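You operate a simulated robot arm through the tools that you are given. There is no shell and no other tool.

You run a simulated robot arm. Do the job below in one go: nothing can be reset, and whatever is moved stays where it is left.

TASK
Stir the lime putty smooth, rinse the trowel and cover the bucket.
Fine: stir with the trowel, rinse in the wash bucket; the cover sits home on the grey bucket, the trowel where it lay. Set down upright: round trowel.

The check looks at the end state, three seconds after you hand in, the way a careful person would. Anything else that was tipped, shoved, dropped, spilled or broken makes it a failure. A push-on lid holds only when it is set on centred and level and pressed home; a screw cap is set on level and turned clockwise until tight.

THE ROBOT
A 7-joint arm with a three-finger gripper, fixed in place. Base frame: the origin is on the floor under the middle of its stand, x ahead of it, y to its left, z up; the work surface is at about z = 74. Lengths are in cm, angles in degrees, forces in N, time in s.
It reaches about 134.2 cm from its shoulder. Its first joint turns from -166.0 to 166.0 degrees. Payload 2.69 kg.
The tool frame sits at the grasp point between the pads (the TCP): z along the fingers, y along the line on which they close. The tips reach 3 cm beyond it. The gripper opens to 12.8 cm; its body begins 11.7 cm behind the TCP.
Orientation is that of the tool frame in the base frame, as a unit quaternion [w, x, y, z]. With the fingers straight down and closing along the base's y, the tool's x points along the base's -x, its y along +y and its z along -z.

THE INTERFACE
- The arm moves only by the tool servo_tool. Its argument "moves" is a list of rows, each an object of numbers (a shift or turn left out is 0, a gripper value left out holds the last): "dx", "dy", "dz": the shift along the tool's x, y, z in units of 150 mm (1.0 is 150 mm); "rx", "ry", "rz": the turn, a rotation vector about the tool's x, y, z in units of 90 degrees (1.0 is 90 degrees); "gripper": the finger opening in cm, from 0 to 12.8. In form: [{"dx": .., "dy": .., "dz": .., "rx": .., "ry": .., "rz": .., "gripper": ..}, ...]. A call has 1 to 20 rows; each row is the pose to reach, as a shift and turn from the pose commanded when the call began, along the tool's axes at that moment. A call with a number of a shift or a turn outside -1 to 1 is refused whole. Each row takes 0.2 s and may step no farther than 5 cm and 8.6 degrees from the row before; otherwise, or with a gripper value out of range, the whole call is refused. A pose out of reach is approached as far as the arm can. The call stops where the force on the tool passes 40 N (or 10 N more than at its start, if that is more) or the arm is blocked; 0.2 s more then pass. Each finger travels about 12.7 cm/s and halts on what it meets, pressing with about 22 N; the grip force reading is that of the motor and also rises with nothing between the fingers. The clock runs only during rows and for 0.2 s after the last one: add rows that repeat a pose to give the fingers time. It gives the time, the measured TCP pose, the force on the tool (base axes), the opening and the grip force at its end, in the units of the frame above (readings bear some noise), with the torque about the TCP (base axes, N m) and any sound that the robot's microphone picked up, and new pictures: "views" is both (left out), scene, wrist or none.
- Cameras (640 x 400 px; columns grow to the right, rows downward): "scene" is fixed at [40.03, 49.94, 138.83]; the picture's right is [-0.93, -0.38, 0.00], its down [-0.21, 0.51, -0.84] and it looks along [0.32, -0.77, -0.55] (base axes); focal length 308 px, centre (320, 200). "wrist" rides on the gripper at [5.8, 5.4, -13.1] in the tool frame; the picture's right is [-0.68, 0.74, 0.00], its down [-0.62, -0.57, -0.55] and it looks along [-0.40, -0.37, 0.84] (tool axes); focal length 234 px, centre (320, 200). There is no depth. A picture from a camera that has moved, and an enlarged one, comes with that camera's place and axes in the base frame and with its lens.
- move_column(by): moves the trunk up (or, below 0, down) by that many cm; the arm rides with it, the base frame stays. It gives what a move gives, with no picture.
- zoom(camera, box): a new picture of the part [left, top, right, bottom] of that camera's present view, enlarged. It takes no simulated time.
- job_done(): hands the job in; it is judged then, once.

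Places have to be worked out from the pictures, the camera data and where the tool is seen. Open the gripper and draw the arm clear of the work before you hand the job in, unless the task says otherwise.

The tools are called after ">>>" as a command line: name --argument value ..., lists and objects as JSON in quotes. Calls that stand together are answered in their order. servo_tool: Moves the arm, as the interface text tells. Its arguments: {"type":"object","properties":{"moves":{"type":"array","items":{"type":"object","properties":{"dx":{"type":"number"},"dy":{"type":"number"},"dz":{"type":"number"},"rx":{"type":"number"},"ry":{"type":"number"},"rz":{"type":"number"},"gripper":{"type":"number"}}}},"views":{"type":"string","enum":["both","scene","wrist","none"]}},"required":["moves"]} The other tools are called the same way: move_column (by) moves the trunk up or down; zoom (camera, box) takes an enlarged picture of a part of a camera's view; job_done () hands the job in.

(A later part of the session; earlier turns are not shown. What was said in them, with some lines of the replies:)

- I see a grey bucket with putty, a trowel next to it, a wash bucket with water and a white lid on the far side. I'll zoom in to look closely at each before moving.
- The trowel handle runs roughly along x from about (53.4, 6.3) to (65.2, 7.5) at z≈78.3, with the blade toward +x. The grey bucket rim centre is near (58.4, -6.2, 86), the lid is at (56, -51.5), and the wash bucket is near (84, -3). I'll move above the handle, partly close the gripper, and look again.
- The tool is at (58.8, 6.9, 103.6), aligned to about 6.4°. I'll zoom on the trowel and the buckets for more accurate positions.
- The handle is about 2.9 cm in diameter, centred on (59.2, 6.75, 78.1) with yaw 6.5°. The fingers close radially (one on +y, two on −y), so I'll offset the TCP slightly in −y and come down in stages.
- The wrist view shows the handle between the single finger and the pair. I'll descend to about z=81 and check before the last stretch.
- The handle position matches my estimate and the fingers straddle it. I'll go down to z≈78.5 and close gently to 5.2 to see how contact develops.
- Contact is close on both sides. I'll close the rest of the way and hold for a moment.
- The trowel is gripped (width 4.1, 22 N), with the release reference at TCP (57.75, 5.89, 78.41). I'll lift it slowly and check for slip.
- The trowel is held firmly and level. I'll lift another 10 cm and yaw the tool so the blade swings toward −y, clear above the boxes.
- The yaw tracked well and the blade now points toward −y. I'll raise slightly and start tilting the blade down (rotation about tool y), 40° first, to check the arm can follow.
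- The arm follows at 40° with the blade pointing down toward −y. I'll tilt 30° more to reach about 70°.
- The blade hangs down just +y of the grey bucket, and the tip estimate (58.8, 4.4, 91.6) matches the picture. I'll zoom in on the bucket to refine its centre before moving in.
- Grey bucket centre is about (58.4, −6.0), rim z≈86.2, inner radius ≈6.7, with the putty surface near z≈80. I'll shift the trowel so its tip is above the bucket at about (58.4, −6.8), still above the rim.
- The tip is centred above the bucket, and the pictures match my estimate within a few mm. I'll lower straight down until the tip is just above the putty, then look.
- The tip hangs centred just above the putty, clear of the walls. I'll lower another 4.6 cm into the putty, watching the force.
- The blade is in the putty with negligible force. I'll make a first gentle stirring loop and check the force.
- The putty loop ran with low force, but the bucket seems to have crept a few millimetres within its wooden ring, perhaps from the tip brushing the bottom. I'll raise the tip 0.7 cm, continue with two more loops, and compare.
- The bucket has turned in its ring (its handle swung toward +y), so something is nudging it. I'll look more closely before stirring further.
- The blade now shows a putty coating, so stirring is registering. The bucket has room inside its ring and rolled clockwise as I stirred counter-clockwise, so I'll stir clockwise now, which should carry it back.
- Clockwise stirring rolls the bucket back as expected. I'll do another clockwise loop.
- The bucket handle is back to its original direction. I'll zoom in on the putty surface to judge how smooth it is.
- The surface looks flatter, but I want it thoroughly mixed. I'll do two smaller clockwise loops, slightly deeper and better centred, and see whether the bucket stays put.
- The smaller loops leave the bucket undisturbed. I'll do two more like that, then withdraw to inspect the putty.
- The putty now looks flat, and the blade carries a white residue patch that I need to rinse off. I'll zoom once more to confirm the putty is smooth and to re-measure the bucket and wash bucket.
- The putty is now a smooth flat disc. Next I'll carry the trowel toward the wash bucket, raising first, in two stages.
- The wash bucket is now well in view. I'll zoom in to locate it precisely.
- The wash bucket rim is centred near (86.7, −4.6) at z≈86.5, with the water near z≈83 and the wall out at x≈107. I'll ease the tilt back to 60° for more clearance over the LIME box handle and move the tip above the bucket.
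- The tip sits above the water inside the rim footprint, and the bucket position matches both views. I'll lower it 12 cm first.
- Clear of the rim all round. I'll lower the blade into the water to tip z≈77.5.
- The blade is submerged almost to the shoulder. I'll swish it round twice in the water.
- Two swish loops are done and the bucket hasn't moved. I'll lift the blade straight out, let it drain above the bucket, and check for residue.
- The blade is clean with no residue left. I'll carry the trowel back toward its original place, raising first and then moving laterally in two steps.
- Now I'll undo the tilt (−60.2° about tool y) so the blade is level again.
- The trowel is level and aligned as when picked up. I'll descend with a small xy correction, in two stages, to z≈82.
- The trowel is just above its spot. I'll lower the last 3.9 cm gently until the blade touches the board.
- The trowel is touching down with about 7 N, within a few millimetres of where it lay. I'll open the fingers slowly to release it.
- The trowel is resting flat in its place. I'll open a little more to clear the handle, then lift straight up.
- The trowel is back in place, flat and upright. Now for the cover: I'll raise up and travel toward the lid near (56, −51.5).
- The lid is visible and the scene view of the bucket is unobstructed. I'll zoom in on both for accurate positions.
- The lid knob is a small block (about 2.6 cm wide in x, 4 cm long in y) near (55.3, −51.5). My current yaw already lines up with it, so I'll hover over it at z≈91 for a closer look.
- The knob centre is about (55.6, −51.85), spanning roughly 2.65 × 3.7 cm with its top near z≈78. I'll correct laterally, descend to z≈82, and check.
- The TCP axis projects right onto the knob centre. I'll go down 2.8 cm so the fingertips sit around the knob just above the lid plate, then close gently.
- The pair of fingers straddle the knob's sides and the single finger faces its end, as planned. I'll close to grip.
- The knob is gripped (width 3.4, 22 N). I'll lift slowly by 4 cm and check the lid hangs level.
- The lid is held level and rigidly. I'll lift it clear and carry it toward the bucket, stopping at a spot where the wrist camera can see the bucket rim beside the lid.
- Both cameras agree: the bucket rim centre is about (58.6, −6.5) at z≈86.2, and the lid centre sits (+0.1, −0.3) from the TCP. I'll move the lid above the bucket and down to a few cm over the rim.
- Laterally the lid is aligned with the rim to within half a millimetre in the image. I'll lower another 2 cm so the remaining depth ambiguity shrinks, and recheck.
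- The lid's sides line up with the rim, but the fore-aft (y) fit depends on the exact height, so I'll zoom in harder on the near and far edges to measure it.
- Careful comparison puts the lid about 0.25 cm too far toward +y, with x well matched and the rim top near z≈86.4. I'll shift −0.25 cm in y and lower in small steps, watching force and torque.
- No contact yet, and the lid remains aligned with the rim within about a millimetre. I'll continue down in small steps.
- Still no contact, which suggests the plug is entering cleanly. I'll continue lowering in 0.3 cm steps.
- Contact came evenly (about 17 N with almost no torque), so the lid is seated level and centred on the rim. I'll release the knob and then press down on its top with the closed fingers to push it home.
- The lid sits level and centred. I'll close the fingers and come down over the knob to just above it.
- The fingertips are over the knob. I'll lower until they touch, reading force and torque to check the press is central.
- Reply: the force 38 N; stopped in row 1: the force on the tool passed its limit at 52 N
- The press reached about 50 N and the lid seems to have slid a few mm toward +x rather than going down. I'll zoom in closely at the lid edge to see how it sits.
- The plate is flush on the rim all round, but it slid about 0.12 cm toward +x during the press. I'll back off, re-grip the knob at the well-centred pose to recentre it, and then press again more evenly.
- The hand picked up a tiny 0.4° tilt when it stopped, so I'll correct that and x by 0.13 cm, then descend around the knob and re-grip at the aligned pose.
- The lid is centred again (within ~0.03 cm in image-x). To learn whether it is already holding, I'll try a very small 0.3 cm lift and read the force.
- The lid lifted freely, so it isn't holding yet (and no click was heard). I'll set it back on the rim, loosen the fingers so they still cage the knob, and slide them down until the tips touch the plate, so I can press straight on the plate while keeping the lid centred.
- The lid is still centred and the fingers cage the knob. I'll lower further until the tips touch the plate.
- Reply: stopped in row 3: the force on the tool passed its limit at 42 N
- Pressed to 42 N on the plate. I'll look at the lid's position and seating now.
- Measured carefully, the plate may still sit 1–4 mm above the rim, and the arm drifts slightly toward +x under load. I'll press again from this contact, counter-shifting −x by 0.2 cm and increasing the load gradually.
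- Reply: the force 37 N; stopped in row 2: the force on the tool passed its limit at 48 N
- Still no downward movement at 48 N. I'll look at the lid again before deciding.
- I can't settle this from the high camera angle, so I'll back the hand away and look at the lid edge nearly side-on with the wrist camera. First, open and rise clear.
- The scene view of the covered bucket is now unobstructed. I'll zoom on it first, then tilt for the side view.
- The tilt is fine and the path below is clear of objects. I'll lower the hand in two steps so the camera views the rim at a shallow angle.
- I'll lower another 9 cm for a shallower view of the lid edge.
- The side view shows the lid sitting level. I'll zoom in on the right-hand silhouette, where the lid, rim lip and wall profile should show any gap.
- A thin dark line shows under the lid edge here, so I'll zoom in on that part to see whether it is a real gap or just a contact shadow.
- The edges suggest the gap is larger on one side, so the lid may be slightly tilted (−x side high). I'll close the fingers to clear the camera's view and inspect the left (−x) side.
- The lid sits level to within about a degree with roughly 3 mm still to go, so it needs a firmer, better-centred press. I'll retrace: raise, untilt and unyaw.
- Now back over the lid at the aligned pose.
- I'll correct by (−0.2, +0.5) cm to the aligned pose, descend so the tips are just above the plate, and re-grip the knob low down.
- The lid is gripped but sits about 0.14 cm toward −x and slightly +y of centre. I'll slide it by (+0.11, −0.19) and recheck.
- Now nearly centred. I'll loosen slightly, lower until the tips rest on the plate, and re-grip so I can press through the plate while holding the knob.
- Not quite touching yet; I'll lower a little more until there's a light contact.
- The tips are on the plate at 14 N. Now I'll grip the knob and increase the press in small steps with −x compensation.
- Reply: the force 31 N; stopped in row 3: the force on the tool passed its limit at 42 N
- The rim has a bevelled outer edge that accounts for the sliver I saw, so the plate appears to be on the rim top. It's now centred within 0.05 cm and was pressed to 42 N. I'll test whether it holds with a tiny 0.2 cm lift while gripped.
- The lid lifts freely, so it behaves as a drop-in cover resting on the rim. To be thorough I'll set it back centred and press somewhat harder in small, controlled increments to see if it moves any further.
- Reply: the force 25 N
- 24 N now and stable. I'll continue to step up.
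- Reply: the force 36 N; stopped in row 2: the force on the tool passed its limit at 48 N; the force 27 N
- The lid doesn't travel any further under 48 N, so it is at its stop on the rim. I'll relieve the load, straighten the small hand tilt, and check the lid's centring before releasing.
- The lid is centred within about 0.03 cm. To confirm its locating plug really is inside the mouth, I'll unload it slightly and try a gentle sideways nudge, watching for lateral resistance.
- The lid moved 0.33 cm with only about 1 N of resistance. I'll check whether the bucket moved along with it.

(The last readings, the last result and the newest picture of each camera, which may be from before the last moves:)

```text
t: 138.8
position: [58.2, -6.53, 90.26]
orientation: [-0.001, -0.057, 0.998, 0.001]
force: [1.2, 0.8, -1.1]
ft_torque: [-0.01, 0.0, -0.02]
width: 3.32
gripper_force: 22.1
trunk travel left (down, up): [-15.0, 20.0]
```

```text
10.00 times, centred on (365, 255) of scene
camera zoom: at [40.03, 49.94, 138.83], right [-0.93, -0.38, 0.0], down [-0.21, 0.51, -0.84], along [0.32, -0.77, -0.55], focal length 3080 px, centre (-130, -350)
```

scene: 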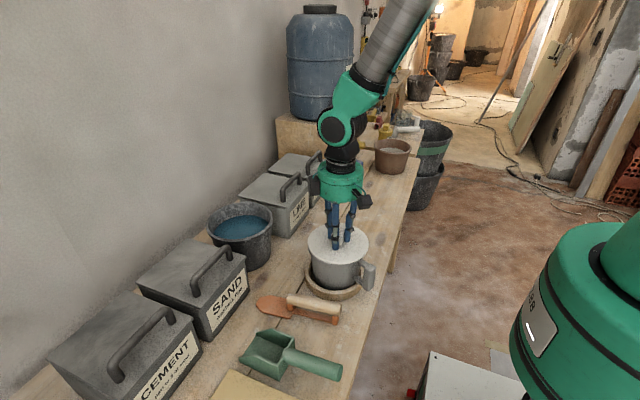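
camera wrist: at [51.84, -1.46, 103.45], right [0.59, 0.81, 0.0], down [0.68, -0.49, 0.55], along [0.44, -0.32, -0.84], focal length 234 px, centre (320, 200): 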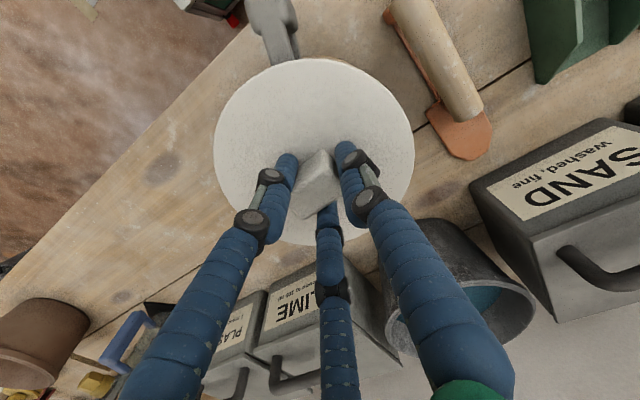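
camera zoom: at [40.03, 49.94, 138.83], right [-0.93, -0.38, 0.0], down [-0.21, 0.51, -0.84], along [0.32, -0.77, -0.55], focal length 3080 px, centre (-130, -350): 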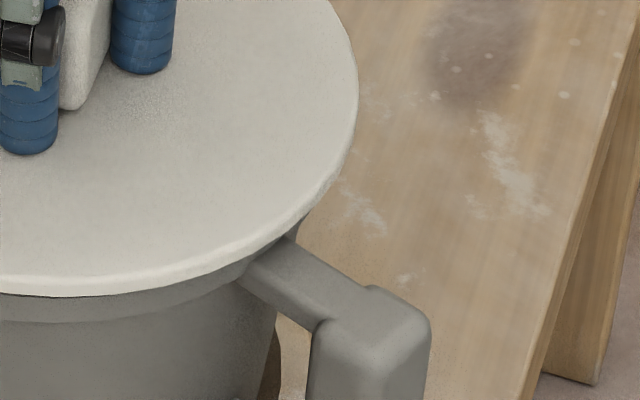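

The bucket hasn't moved and the lid is now about 0.35 cm off-centre with no real resistance. I'll nudge another 0.2 cm to find out where the plug stops it.

>>> servo_tool --moves '[{"dx": 0.005, "gripper": 1}, {"dx": 0.0133, "gripper": 1}, {"dx": 0.0133, "gripper": 1}]' --views "none"

>>> servo_tool --moves '[{"dx": 0.005, "gripper": 1}, {"dx": 0.0133, "gripper": 1}, {"dx": 0.0133, "gripper": 1}]' --views "scene"

>>> zoom --camera "scene" --box '[290, 215, 390, 305]'

>>> zoom --camera "scene" --box '[300, 235, 330, 275]'

```text
t: 139.6
position: [58.17, -6.59, 90.25]
orientation: [-0.002, -0.056, 0.998, -0.001]
force: [0.9, 1.0, 0.1]
ft_torque: [0.03, -0.02, 0.01]
width: 3.31
gripper_force: 21.6
trunk travel left (down, up): [-15.0, 20.0]
```

```text
t: 140.4
position: [57.85, -6.6, 90.33]
orientation: [-0.001, -0.057, 0.998, -0.001]
force: [6.7, 3.9, 6.0]
ft_torque: [0.15, -0.5, 0.13]
width: 3.31
gripper_force: 23.1
trunk travel left (down, up): [-15.0, 20.0]
```

scene: 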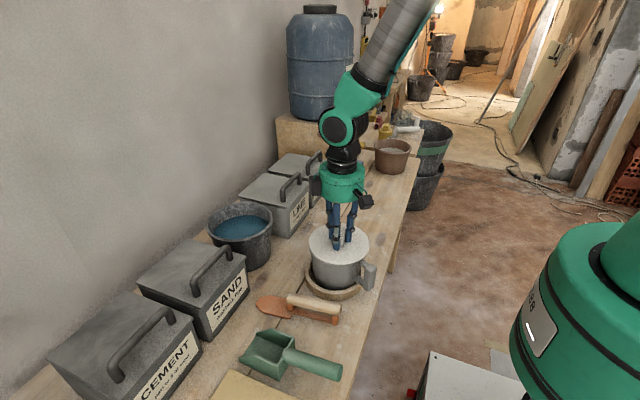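

```text
4.44 times, centred on (340, 260) of scene
camera zoom: at [40.03, 49.94, 138.83], right [-0.93, -0.38, 0.0], down [-0.21, 0.51, -0.84], along [0.32, -0.77, -0.55], focal length 1369 px, centre (231, -67)
```

zoom: 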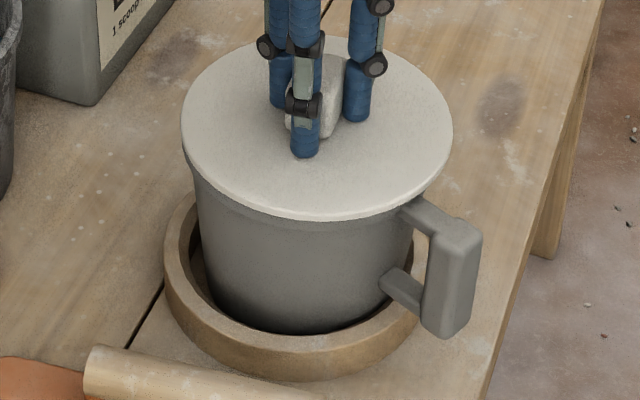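

```text
10.00 times, centred on (315, 255) of scene
camera zoom: at [40.03, 49.94, 138.83], right [-0.93, -0.38, 0.0], down [-0.21, 0.51, -0.84], along [0.32, -0.77, -0.55], focal length 3080 px, centre (370, -350)
```

zoom: 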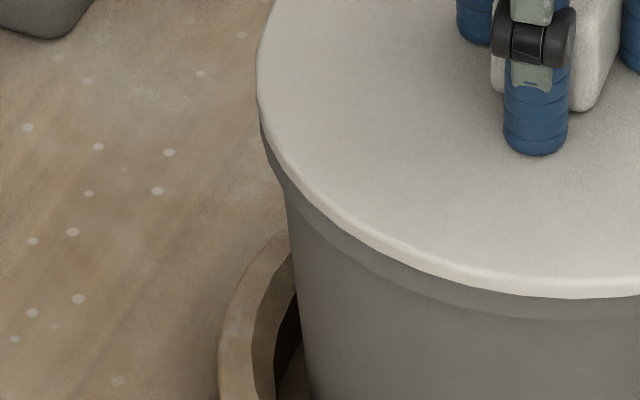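

Now there's clear resistance (about 8 N): the plug is inside the mouth with ±0.35 cm play, so this is a loose drop-in cover and it is properly seated. That nudge moved the bucket slightly, and stirring had already shifted it about 0.3 cm, so I'll use the lid to ease the bucket back toward its original spot in +x.

>>> servo_tool --moves '[{"dx": -0.012, "dy": -0.001, "dz": -0.003, "gripper": 1}, {"dx": -0.026, "dy": -0.003, "dz": -0.003, "gripper": 1}, {"dx": -0.04, "dy": -0.0045, "dz": -0.003, "gripper": 1}, {"dx": -0.05, "dy": -0.0057, "dz": -0.003, "gripper": 1}, {"dx": -0.06, "dy": -0.0068, "dz": -0.003, "gripper": 1}, {"dx": -0.06, "dy": -0.0068, "dz": -0.003, "gripper": 1}]' --views "scene"

>>> zoom --camera "scene" --box '[290, 215, 390, 305]'

>>> zoom --camera "scene" --box '[350, 235, 380, 275]'

```text
t: 141.8
position: [58.75, -6.48, 90.3]
orientation: [-0.002, -0.057, 0.998, 0.0]
force: [0.0, -0.6, 0.2]
ft_torque: [0.03, 0.01, -0.01]
width: 3.3
gripper_force: 21.9
trunk travel left (down, up): [-15.0, 20.0]
```

scene: 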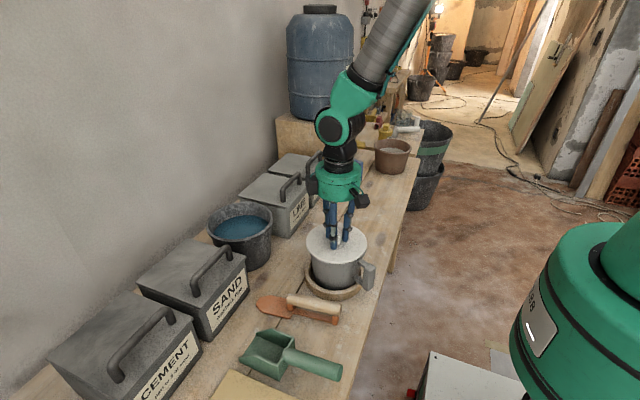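

```text
4.44 times, centred on (340, 260) of scene
camera zoom: at [40.03, 49.94, 138.83], right [-0.93, -0.38, 0.0], down [-0.21, 0.51, -0.84], along [0.32, -0.77, -0.55], focal length 1369 px, centre (231, -67)
```

zoom: 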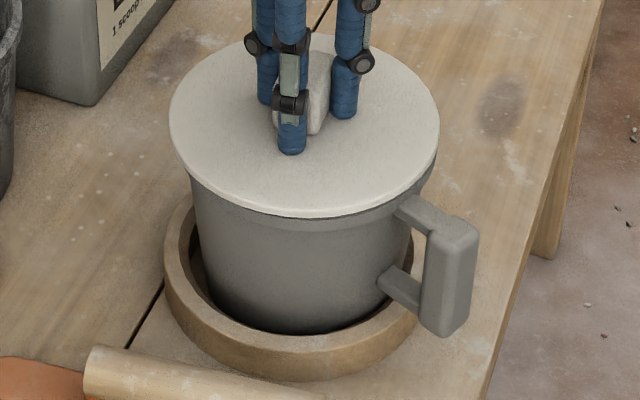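

```text
10.00 times, centred on (365, 255) of scene
camera zoom: at [40.03, 49.94, 138.83], right [-0.93, -0.38, 0.0], down [-0.21, 0.51, -0.84], along [0.32, -0.77, -0.55], focal length 3080 px, centre (-130, -350)
```

zoom: 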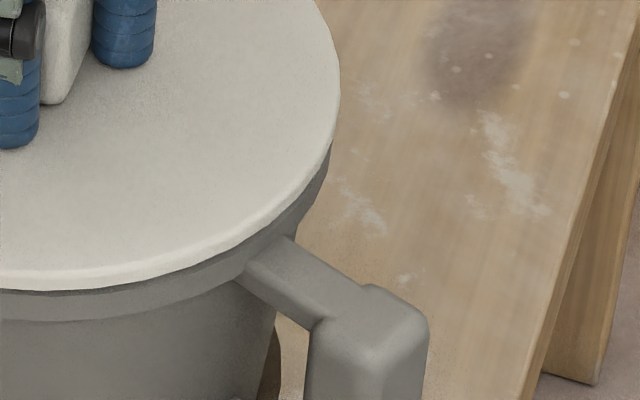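

The lid is back near the middle. I'll continue in +x to engage the other side of the plug and slide the bucket the last few millimetres toward its original place.

>>> servo_tool --moves '[{"dx": -0.01, "dy": -0.001, "gripper": 1}, {"dx": -0.02, "dy": -0.0023, "gripper": 1}, {"dx": -0.02, "dy": -0.0023, "gripper": 1}]' --views "none"

>>> servo_tool --moves '[{"dx": -0.01, "dy": -0.001, "gripper": 1}, {"dx": -0.018, "dy": -0.002, "gripper": 1}, {"dx": -0.018, "dy": -0.002, "gripper": 1}]' --views "scene"

>>> zoom --camera "scene" --box '[290, 215, 390, 305]'

>>> zoom --camera "scene" --box '[350, 235, 380, 275]'

```text
t: 142.6
position: [59.14, -6.55, 90.35]
orientation: [-0.001, -0.057, 0.998, 0.0]
force: [-0.1, -0.1, -0.9]
ft_torque: [0.0, 0.0, -0.02]
width: 3.29
gripper_force: 17.3
trunk travel left (down, up): [-15.0, 20.0]
```

```text
t: 143.4
position: [59.44, -6.54, 90.33]
orientation: [-0.001, -0.057, 0.998, 0.0]
force: [-0.6, -0.2, -1.2]
ft_torque: [0.02, 0.02, -0.01]
width: 3.34
gripper_force: 17.5
trunk travel left (down, up): [-15.0, 20.0]
```

scene: 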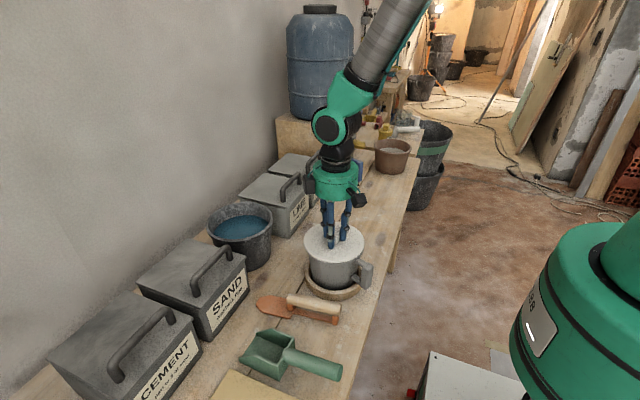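

```text
4.44 times, centred on (340, 260) of scene
camera zoom: at [40.03, 49.94, 138.83], right [-0.93, -0.38, 0.0], down [-0.21, 0.51, -0.84], along [0.32, -0.77, -0.55], focal length 1369 px, centre (231, -67)
```

zoom: 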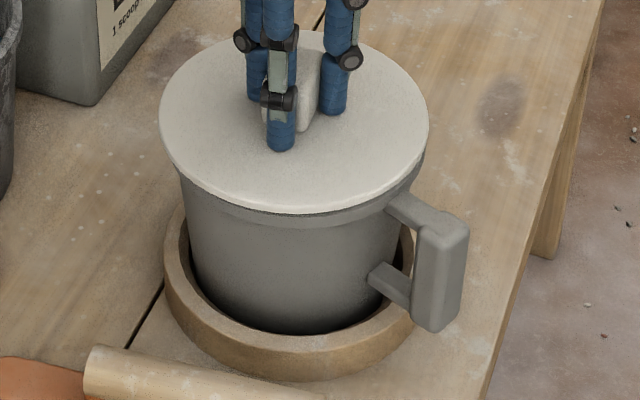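

```text
10.00 times, centred on (365, 255) of scene
camera zoom: at [40.03, 49.94, 138.83], right [-0.93, -0.38, 0.0], down [-0.21, 0.51, -0.84], along [0.32, -0.77, -0.55], focal length 3080 px, centre (-130, -350)
```

zoom: 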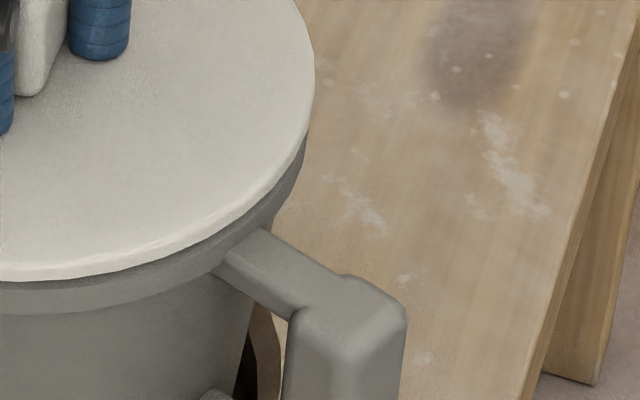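

The bucket slid more easily than expected and overshot by about 0.4 cm. I'll ease it back in −x by a measured amount, in small steps.

>>> servo_tool --moves '[{"dx": 0.012, "dy": 0.001, "gripper": 1}, {"dx": 0.024, "dy": 0.0027, "gripper": 1}, {"dx": 0.036, "dy": 0.004, "gripper": 1}, {"dx": 0.036, "dy": 0.004, "gripper": 1}]' --views "scene"

>>> zoom --camera "scene" --box '[290, 215, 390, 305]'

```text
t: 144.4
position: [58.82, -6.47, 90.29]
orientation: [-0.001, -0.057, 0.998, 0.0]
force: [0.4, 0.7, -0.7]
ft_torque: [-0.02, -0.05, 0.0]
width: 3.3
gripper_force: 17.5
trunk travel left (down, up): [-15.0, 20.0]
```

scene: 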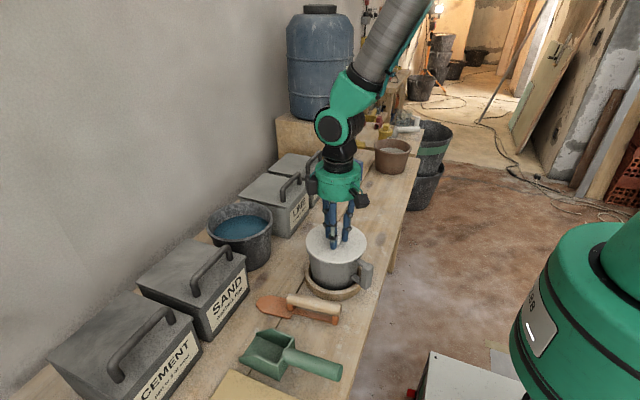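

```text
4.44 times, centred on (340, 260) of scene
camera zoom: at [40.03, 49.94, 138.83], right [-0.93, -0.38, 0.0], down [-0.21, 0.51, -0.84], along [0.32, -0.77, -0.55], focal length 1369 px, centre (231, -67)
```

zoom: 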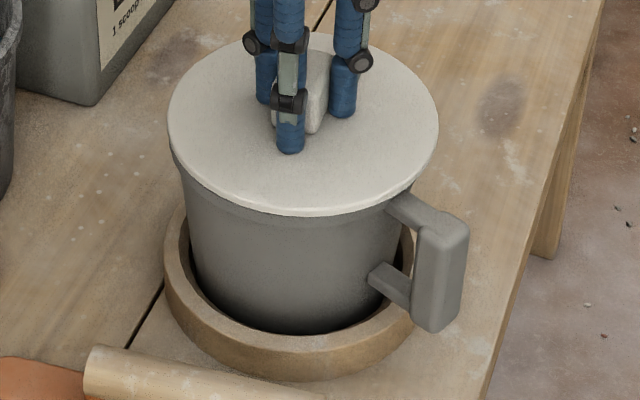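

I'll zoom on both sides to measure the bucket rim and lid positions precisely.

>>> zoom --camera "scene" --box '[295, 230, 325, 270]'

>>> zoom --camera "scene" --box '[350, 230, 380, 270]'

```text
10.00 times, centred on (310, 250) of scene
camera zoom: at [40.03, 49.94, 138.83], right [-0.93, -0.38, 0.0], down [-0.21, 0.51, -0.84], along [0.32, -0.77, -0.55], focal length 3080 px, centre (420, -300)
```

zoom: 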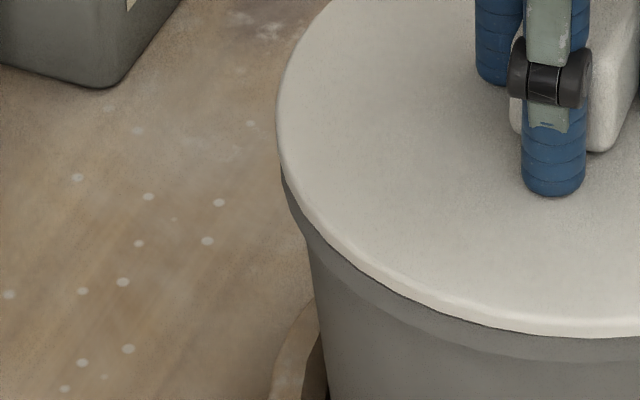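

```text
10.00 times, centred on (365, 250) of scene
camera zoom: at [40.03, 49.94, 138.83], right [-0.93, -0.38, 0.0], down [-0.21, 0.51, -0.84], along [0.32, -0.77, -0.55], focal length 3080 px, centre (-130, -300)
```

zoom: 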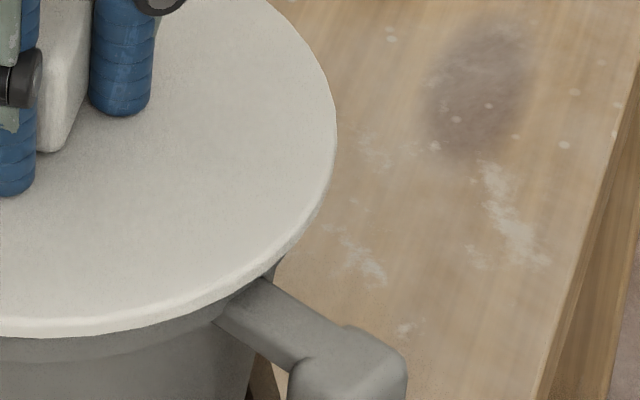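

The bucket is now within about 0.2 cm of its original spot, and the lid is 0.25 cm toward −x of its centre. I'll centre the lid, lower it to rest and check.

>>> servo_tool --moves '[{"dx": -0.009, "dy": -0.001, "gripper": 1}, {"dx": -0.0175, "dy": -0.002, "gripper": 1}, {"dx": -0.0175, "dy": -0.002, "gripper": 1}]' --views "scene"

>>> zoom --camera "scene" --box '[295, 210, 375, 280]'

>>> zoom --camera "scene" --box '[310, 250, 360, 275]'

>>> zoom --camera "scene" --box '[295, 230, 325, 270]'

>>> zoom --camera "scene" --box '[350, 230, 380, 270]'

```text
t: 145.2
position: [59.15, -6.46, 90.27]
orientation: [-0.002, -0.057, 0.998, 0.0]
force: [0.0, -1.2, -1.2]
ft_torque: [0.01, 0.0, 0.0]
width: 3.33
gripper_force: 17.4
trunk travel left (down, up): [-15.0, 20.0]
```

scene: 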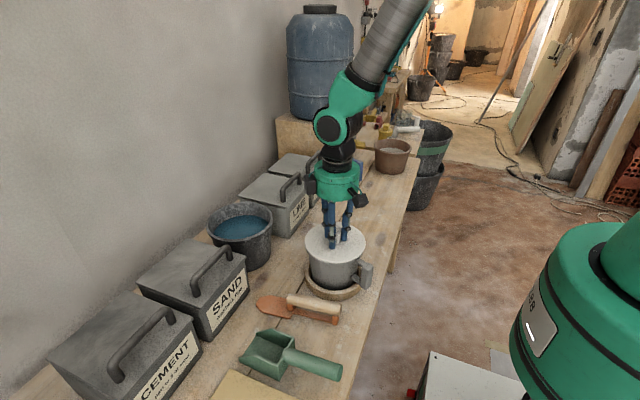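

```text
5.71 times, centred on (335, 245) of scene
camera zoom: at [40.03, 49.94, 138.83], right [-0.93, -0.38, 0.0], down [-0.21, 0.51, -0.84], along [0.32, -0.77, -0.55], focal length 1760 px, centre (234, -57)
```

zoom: 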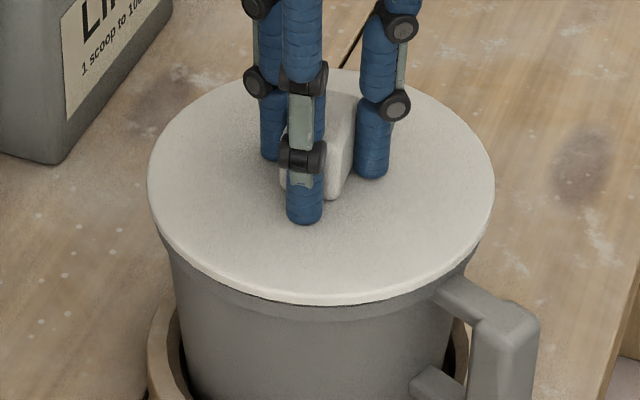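

```text
12.80 times, centred on (335, 262) of scene
camera zoom: at [40.03, 49.94, 138.83], right [-0.93, -0.38, 0.0], down [-0.21, 0.51, -0.84], along [0.32, -0.77, -0.55], focal length 3943 px, centre (128, -600)
```

zoom: 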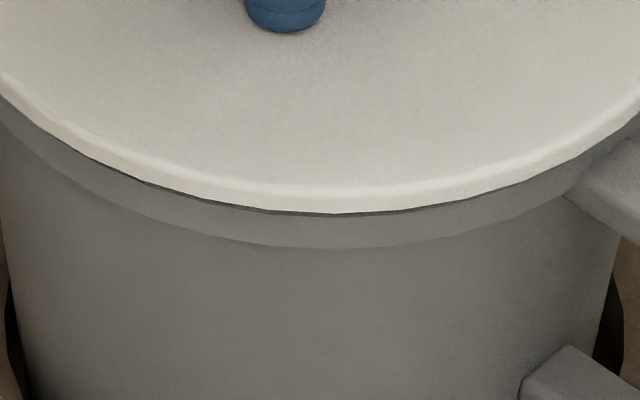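

```text
10.00 times, centred on (310, 250) of scene
camera zoom: at [40.03, 49.94, 138.83], right [-0.93, -0.38, 0.0], down [-0.21, 0.51, -0.84], along [0.32, -0.77, -0.55], focal length 3080 px, centre (420, -300)
```

zoom: 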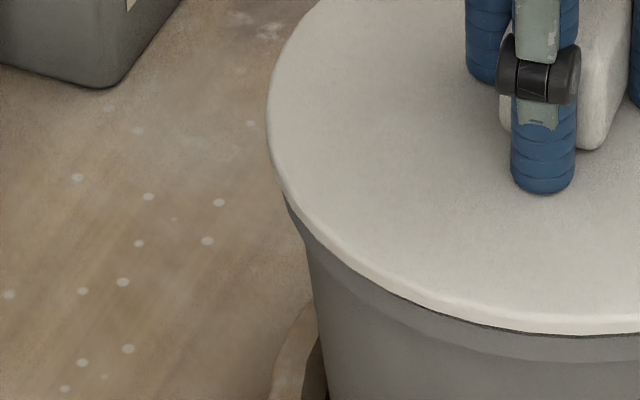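

```text
10.00 times, centred on (365, 250) of scene
camera zoom: at [40.03, 49.94, 138.83], right [-0.93, -0.38, 0.0], down [-0.21, 0.51, -0.84], along [0.32, -0.77, -0.55], focal length 3080 px, centre (-130, -300)
```

zoom: 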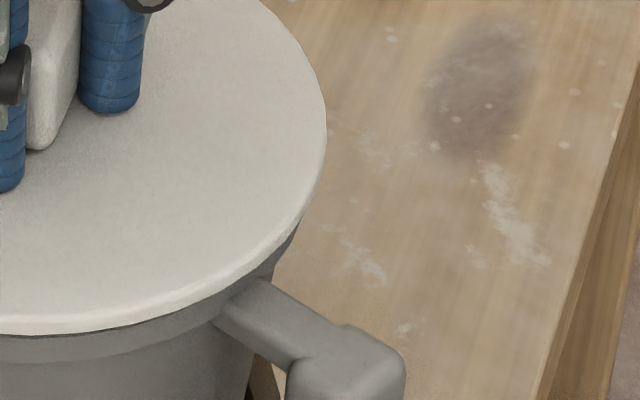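

The lid is now centred on the bucket in both directions. I'll lower it the last millimetre, release gently, and rise a little.

>>> servo_tool --moves '[{"dz": 0.004, "gripper": 1}, {"dz": 0.009, "gripper": 1}, {"dz": 0.009, "gripper": 1}, {"dz": 0.009, "gripper": 3.45}, {"dz": 0.009, "gripper": 3.7}, {"dz": 0.009, "gripper": 4.2}, {"dz": 0.009, "gripper": 5}, {"dz": 0.009, "gripper": 6}, {"dz": 0.009, "gripper": 6.5}]' --views "none"

>>> servo_tool --moves '[{"dz": -0.05, "gripper": 6.5}, {"dz": -0.15, "gripper": 6.5}, {"dz": -0.3, "gripper": 6.5}, {"dz": -0.5, "gripper": 6.5}, {"dz": -0.7, "gripper": 6.5}]'

>>> zoom --camera "scene" --box '[290, 210, 390, 310]'

>>> zoom --camera "scene" --box '[310, 250, 360, 275]'

>>> zoom --camera "wrist" --box '[200, 20, 440, 240]'

```text
t: 147.2
position: [59.14, -6.62, 90.2]
orientation: [0.0, -0.056, 0.998, 0.0]
force: [0.1, -0.8, 0.2]
ft_torque: [-0.01, 0.02, -0.01]
width: 6.51
gripper_force: 0.0
trunk travel left (down, up): [-15.0, 20.0]
```

```text
t: 148.4
position: [58.94, -6.65, 100.71]
orientation: [-0.001, -0.057, 0.998, 0.0]
force: [-0.4, 0.0, 0.0]
ft_torque: [0.01, -0.02, -0.01]
width: 6.52
gripper_force: 0.1
trunk travel left (down, up): [-15.0, 20.0]
camera wrist: at [52.58, -1.92, 113.62], right [0.59, 0.81, 0.0], down [0.68, -0.49, 0.55], along [0.44, -0.32, -0.84], focal length 234 px, centre (320, 200)
```

scene: 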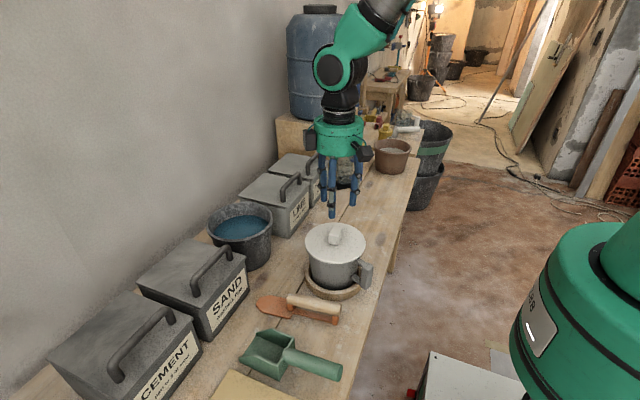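
wrist: 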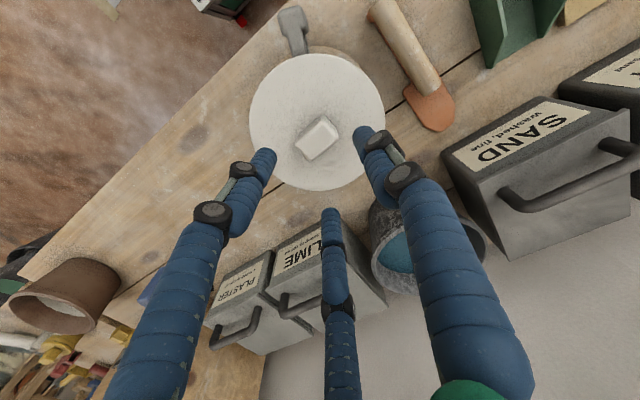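

```text
4.00 times, centred on (340, 260) of scene
camera zoom: at [40.03, 49.94, 138.83], right [-0.93, -0.38, 0.0], down [-0.21, 0.51, -0.84], along [0.32, -0.77, -0.55], focal length 1232 px, centre (240, -40)
```

zoom: 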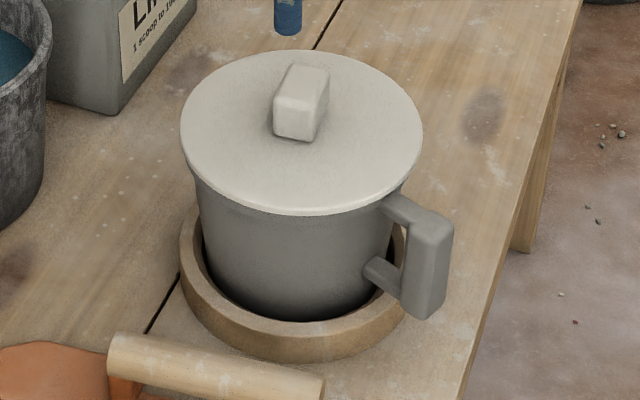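

```text
12.80 times, centred on (335, 262) of scene
camera zoom: at [40.03, 49.94, 138.83], right [-0.93, -0.38, 0.0], down [-0.21, 0.51, -0.84], along [0.32, -0.77, -0.55], focal length 3943 px, centre (128, -600)
```

zoom: 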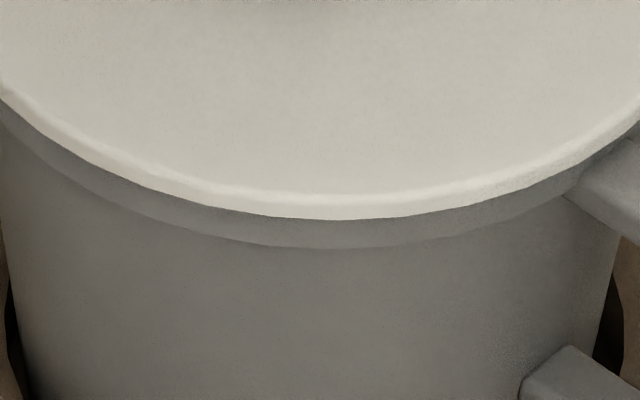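

```text
1.82 times, centred on (320, 130) of wrist
camera zoom: at [52.58, -1.92, 113.62], right [0.59, 0.81, 0.0], down [0.68, -0.49, 0.55], along [0.44, -0.32, -0.84], focal length 426 px, centre (320, 327)
```

zoom: 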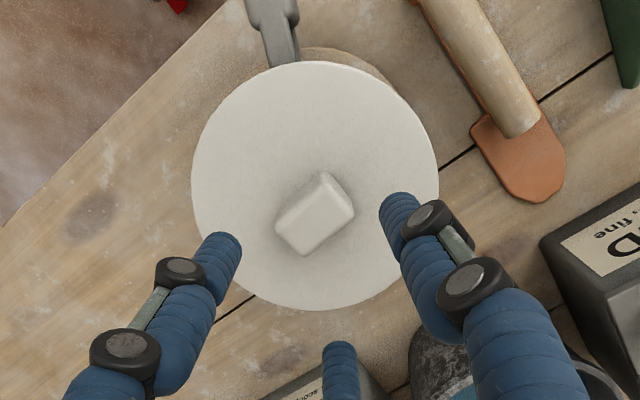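

The cover rests flat and centred. I'll give it one final straight, moderate press on the plate with the three open fingertips so it's firmly home, then leave.

>>> servo_tool --moves '[{"dz": 0.2, "gripper": 6.5}, {"dz": 0.4, "gripper": 6.5}, {"dz": 0.58, "gripper": 6.5}, {"dz": 0.67, "gripper": 6.5}, {"dz": 0.685, "gripper": 6.5}, {"dz": 0.685, "gripper": 6.5}]' --views "none"

>>> servo_tool --moves '[{"dz": 0.006, "gripper": 6.5}, {"dz": 0.012, "gripper": 6.5}, {"dz": 0.012, "gripper": 6.5}]' --views "none"

```text
t: 149.8
position: [59.11, -6.5, 90.35]
orientation: [-0.002, -0.057, 0.998, -0.001]
force: [-1.2, 0.0, -0.6]
ft_torque: [0.02, -0.01, -0.01]
width: 6.5
gripper_force: 0.0
trunk travel left (down, up): [-15.0, 20.0]
```

```text
t: 150.6
position: [59.08, -6.61, 90.1]
orientation: [-0.001, -0.057, 0.998, -0.001]
force: [0.4, 0.2, 0.2]
ft_torque: [0.0, -0.01, 0.0]
width: 6.49
gripper_force: 0.1
trunk travel left (down, up): [-15.0, 20.0]
```

Not touching yet; a few finer steps down.

>>> servo_tool --moves '[{"dz": 0.004, "gripper": 6.5}, {"dz": 0.008, "gripper": 6.5}, {"dz": 0.008, "gripper": 6.5}]' --views "none"

>>> servo_tool --moves '[{"dz": 0.002, "gripper": 6.5}, {"dz": 0.004, "gripper": 6.5}, {"dz": 0.004, "gripper": 6.5}]' --views "none"

>>> servo_tool --moves '[{"dz": 0.002, "gripper": 6.5}, {"dz": 0.003, "gripper": 6.5}, {"dz": 0.003, "gripper": 6.5}]' --views "none"

```text
t: 151.4
position: [59.15, -6.59, 89.96]
orientation: [0.0, -0.057, 0.998, 0.0]
force: [-0.2, -0.2, 1.6]
ft_torque: [-0.03, -0.04, 0.0]
width: 6.48
gripper_force: 0.0
trunk travel left (down, up): [-15.0, 20.0]
```

```text
t: 152.2
position: [59.16, -6.57, 90.05]
orientation: [-0.001, -0.056, 0.998, 0.0]
force: [-2.8, -0.2, 6.8]
ft_torque: [0.04, -0.01, -0.02]
width: 6.56
gripper_force: 0.3
trunk travel left (down, up): [-15.0, 20.0]
```

```text
t: 153.0
position: [59.04, -6.53, 90.02]
orientation: [-0.001, -0.056, 0.998, -0.001]
force: [1.1, 1.4, 10.8]
ft_torque: [0.11, -0.18, -0.01]
width: 6.55
gripper_force: 0.5
trunk travel left (down, up): [-15.0, 20.0]
```

Contact at about 11 N. I'll step on up to roughly 30 N with slight −x compensation.

>>> servo_tool --moves '[{"dx": 0.001, "dz": 0.002, "gripper": 6.5}, {"dx": 0.002, "dz": 0.005, "gripper": 6.5}, {"dx": 0.002, "dz": 0.005, "gripper": 6.5}]' --views "none"

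>>> servo_tool --moves '[{"dx": 0.001, "dz": 0.002, "gripper": 6.5}, {"dx": 0.002, "dz": 0.004, "gripper": 6.5}, {"dx": 0.002, "dz": 0.004, "gripper": 6.5}]' --views "scene"

>>> zoom --camera "scene" --box '[290, 210, 390, 310]'

>>> zoom --camera "scene" --box '[310, 250, 360, 275]'

```text
t: 153.8
position: [59.12, -6.55, 90.02]
orientation: [0.0, -0.056, 0.998, -0.001]
force: [2.2, 1.5, 21.1]
ft_torque: [0.06, -0.17, 0.01]
width: 6.45
gripper_force: 0.1
trunk travel left (down, up): [-15.0, 20.0]
```

```text
t: 154.6
position: [59.15, -6.49, 90.11]
orientation: [0.001, -0.057, 0.998, -0.001]
force: [-0.4, 0.4, 8.3]
ft_torque: [0.0, 0.09, 0.05]
width: 6.59
gripper_force: 0.5
trunk travel left (down, up): [-15.0, 20.0]
stopped in row 3: the force on the tool passed its limit at 57 N (the readings are from after the stop); the commanded pose is now the measured one
```

scene: 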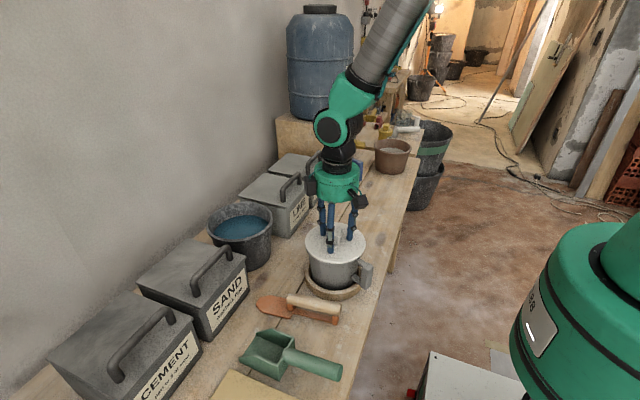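

```text
4.00 times, centred on (340, 260) of scene
camera zoom: at [40.03, 49.94, 138.83], right [-0.93, -0.38, 0.0], down [-0.21, 0.51, -0.84], along [0.32, -0.77, -0.55], focal length 1232 px, centre (240, -40)
```

zoom: 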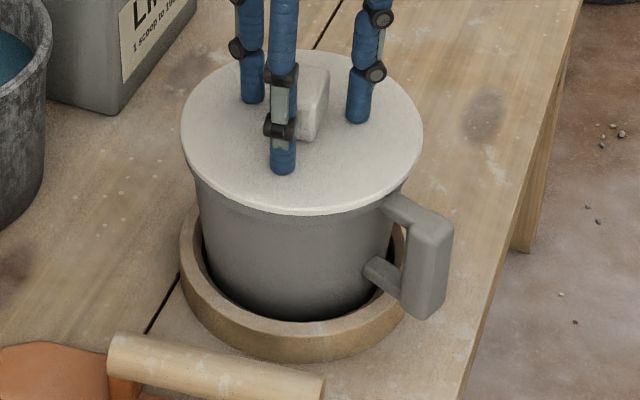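

```text
12.80 times, centred on (335, 262) of scene
camera zoom: at [40.03, 49.94, 138.83], right [-0.93, -0.38, 0.0], down [-0.21, 0.51, -0.84], along [0.32, -0.77, -0.55], focal length 3943 px, centre (128, -600)
```

zoom: 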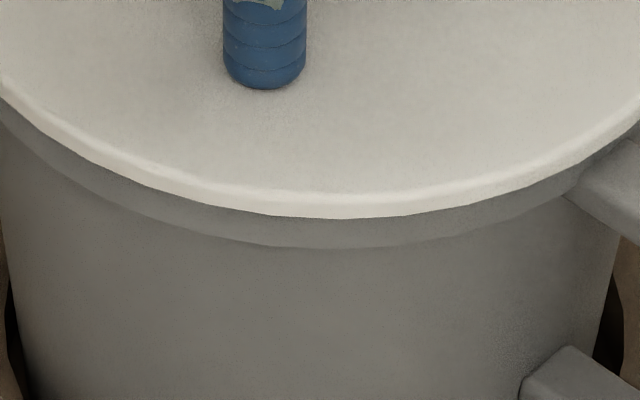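

The cover stayed put and level under a 57 N press, so it is home. I'll withdraw straight up with the gripper open.

>>> servo_tool --moves '[{"dz": -0.03, "gripper": 6.5}, {"dz": -0.1, "gripper": 6.5}, {"dz": -0.25, "gripper": 7}, {"dz": -0.45, "gripper": 8}, {"dz": -0.7, "gripper": 9}, {"dz": -0.95, "gripper": 9}, {"dz": -1.0, "gripper": 9}]' --views "none"

>>> servo_tool --moves '[{"dz": -0.25, "gripper": 10}, {"dz": -0.5, "gripper": 12}, {"dz": -0.75, "gripper": 12.8}, {"dz": -0.9, "dx": 0.2, "gripper": 12.8}, {"dz": -0.9, "dx": 0.45, "gripper": 12.8}, {"dz": -0.9, "dx": 0.7, "gripper": 12.8}, {"dz": -0.9, "dx": 0.7, "gripper": 12.8}]'

>>> zoom --camera "scene" --box '[230, 200, 410, 340]'

>>> zoom --camera "scene" --box '[290, 210, 390, 310]'

```text
t: 156.2
position: [59.01, -6.69, 104.98]
orientation: [0.001, -0.056, 0.998, -0.001]
force: [0.4, -0.8, 0.7]
ft_torque: [-0.04, -0.02, 0.02]
width: 8.98
gripper_force: 0.0
trunk travel left (down, up): [-15.0, 20.0]
```

```text
t: 157.8
position: [48.78, -7.71, 118.51]
orientation: [0.0, -0.056, 0.998, -0.001]
force: [-0.4, 1.1, 0.1]
ft_torque: [0.02, -0.05, -0.05]
width: 12.79
gripper_force: 0.1
trunk travel left (down, up): [-15.0, 20.0]
camera wrist: at [42.25, -2.99, 131.44], right [0.59, 0.81, 0.0], down [0.68, -0.49, 0.55], along [0.44, -0.32, -0.84], focal length 234 px, centre (320, 200)
```

scene: 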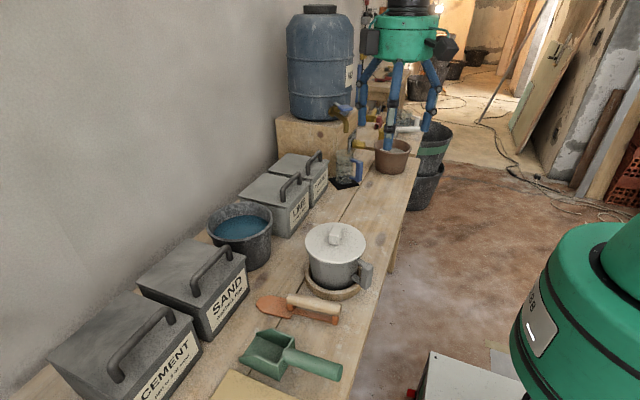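
wrist: 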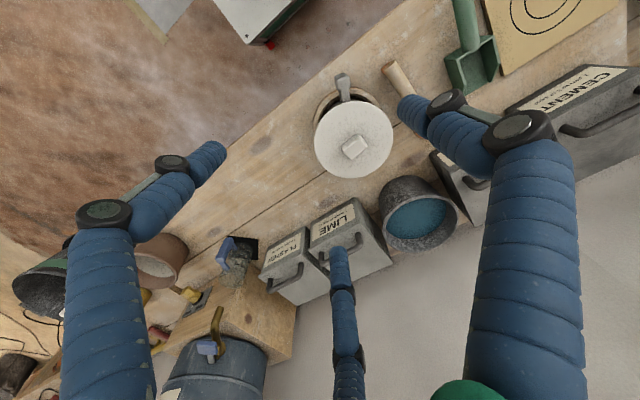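

```text
2.86 times, centred on (320, 270) of scene
camera zoom: at [40.03, 49.94, 138.83], right [-0.93, -0.38, 0.0], down [-0.21, 0.51, -0.84], along [0.32, -0.77, -0.55], focal length 880 px, centre (320, 0)
```

zoom: 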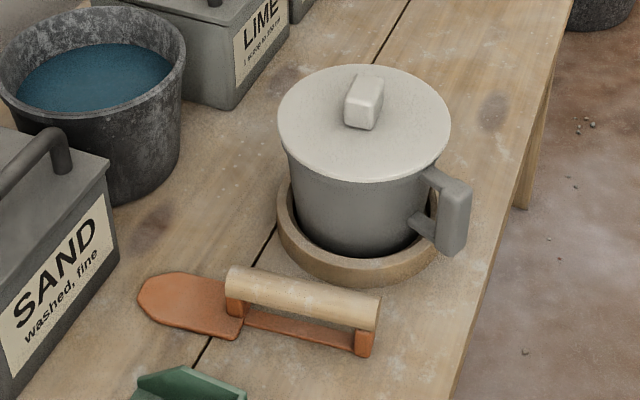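

```text
4.00 times, centred on (340, 260) of scene
camera zoom: at [40.03, 49.94, 138.83], right [-0.93, -0.38, 0.0], down [-0.21, 0.51, -0.84], along [0.32, -0.77, -0.55], focal length 1232 px, centre (240, -40)
```

zoom: 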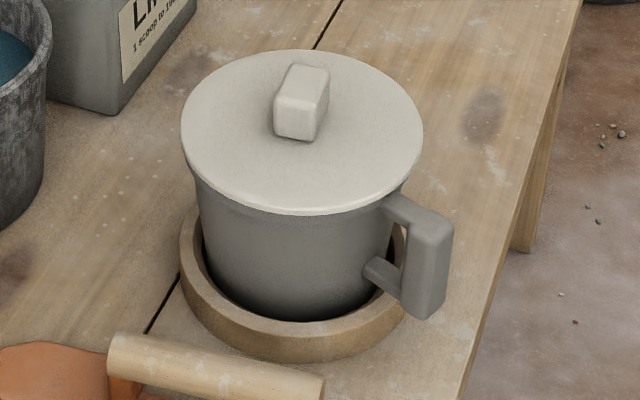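

The cover sits level and centred on the grey bucket, and the clean trowel lies where it was, blade flat. The wash bucket and the rest of the bench are undisturbed, and the arm is clear with the gripper open. I'm handing in.

>>> job_done

```text
The job is handed in.
```

I stirred the putty, rinsed the trowel, put it back and covered the grey bucket, then handed the job in. The one thing I'm less sure of is whether the cover was meant to lock on.

- **Putty:** I made nine loops with the trowel, both ways round. The lumpy mound ended as a flat, smooth surface.
- **Trowel:** I swished the blade twice round in the wash bucket and the putty residue came off. It lies flat and upright, within about 3 mm of its original spot and turned by about 1°.
- **Cover:** It sits level and centred on the grey bucket. Pressing with up to 57 N moved it no further. It did not click, and it lifted freely whenever I tested it. Its underside has about 3 mm of play inside the rim, so I took it to be a loose drop-in cover rather than a snap-on lid.
- **Grey bucket:** It turned in its wooden ring while I stirred. Stirring the other way brought it nearly back to its original angle. I then nudged it while testing the cover, and it ended about 4 mm from where it started, still in its ring.

I saw nothing else on the bench tipped, spilled or moved. The arm is clear with the gripper open.
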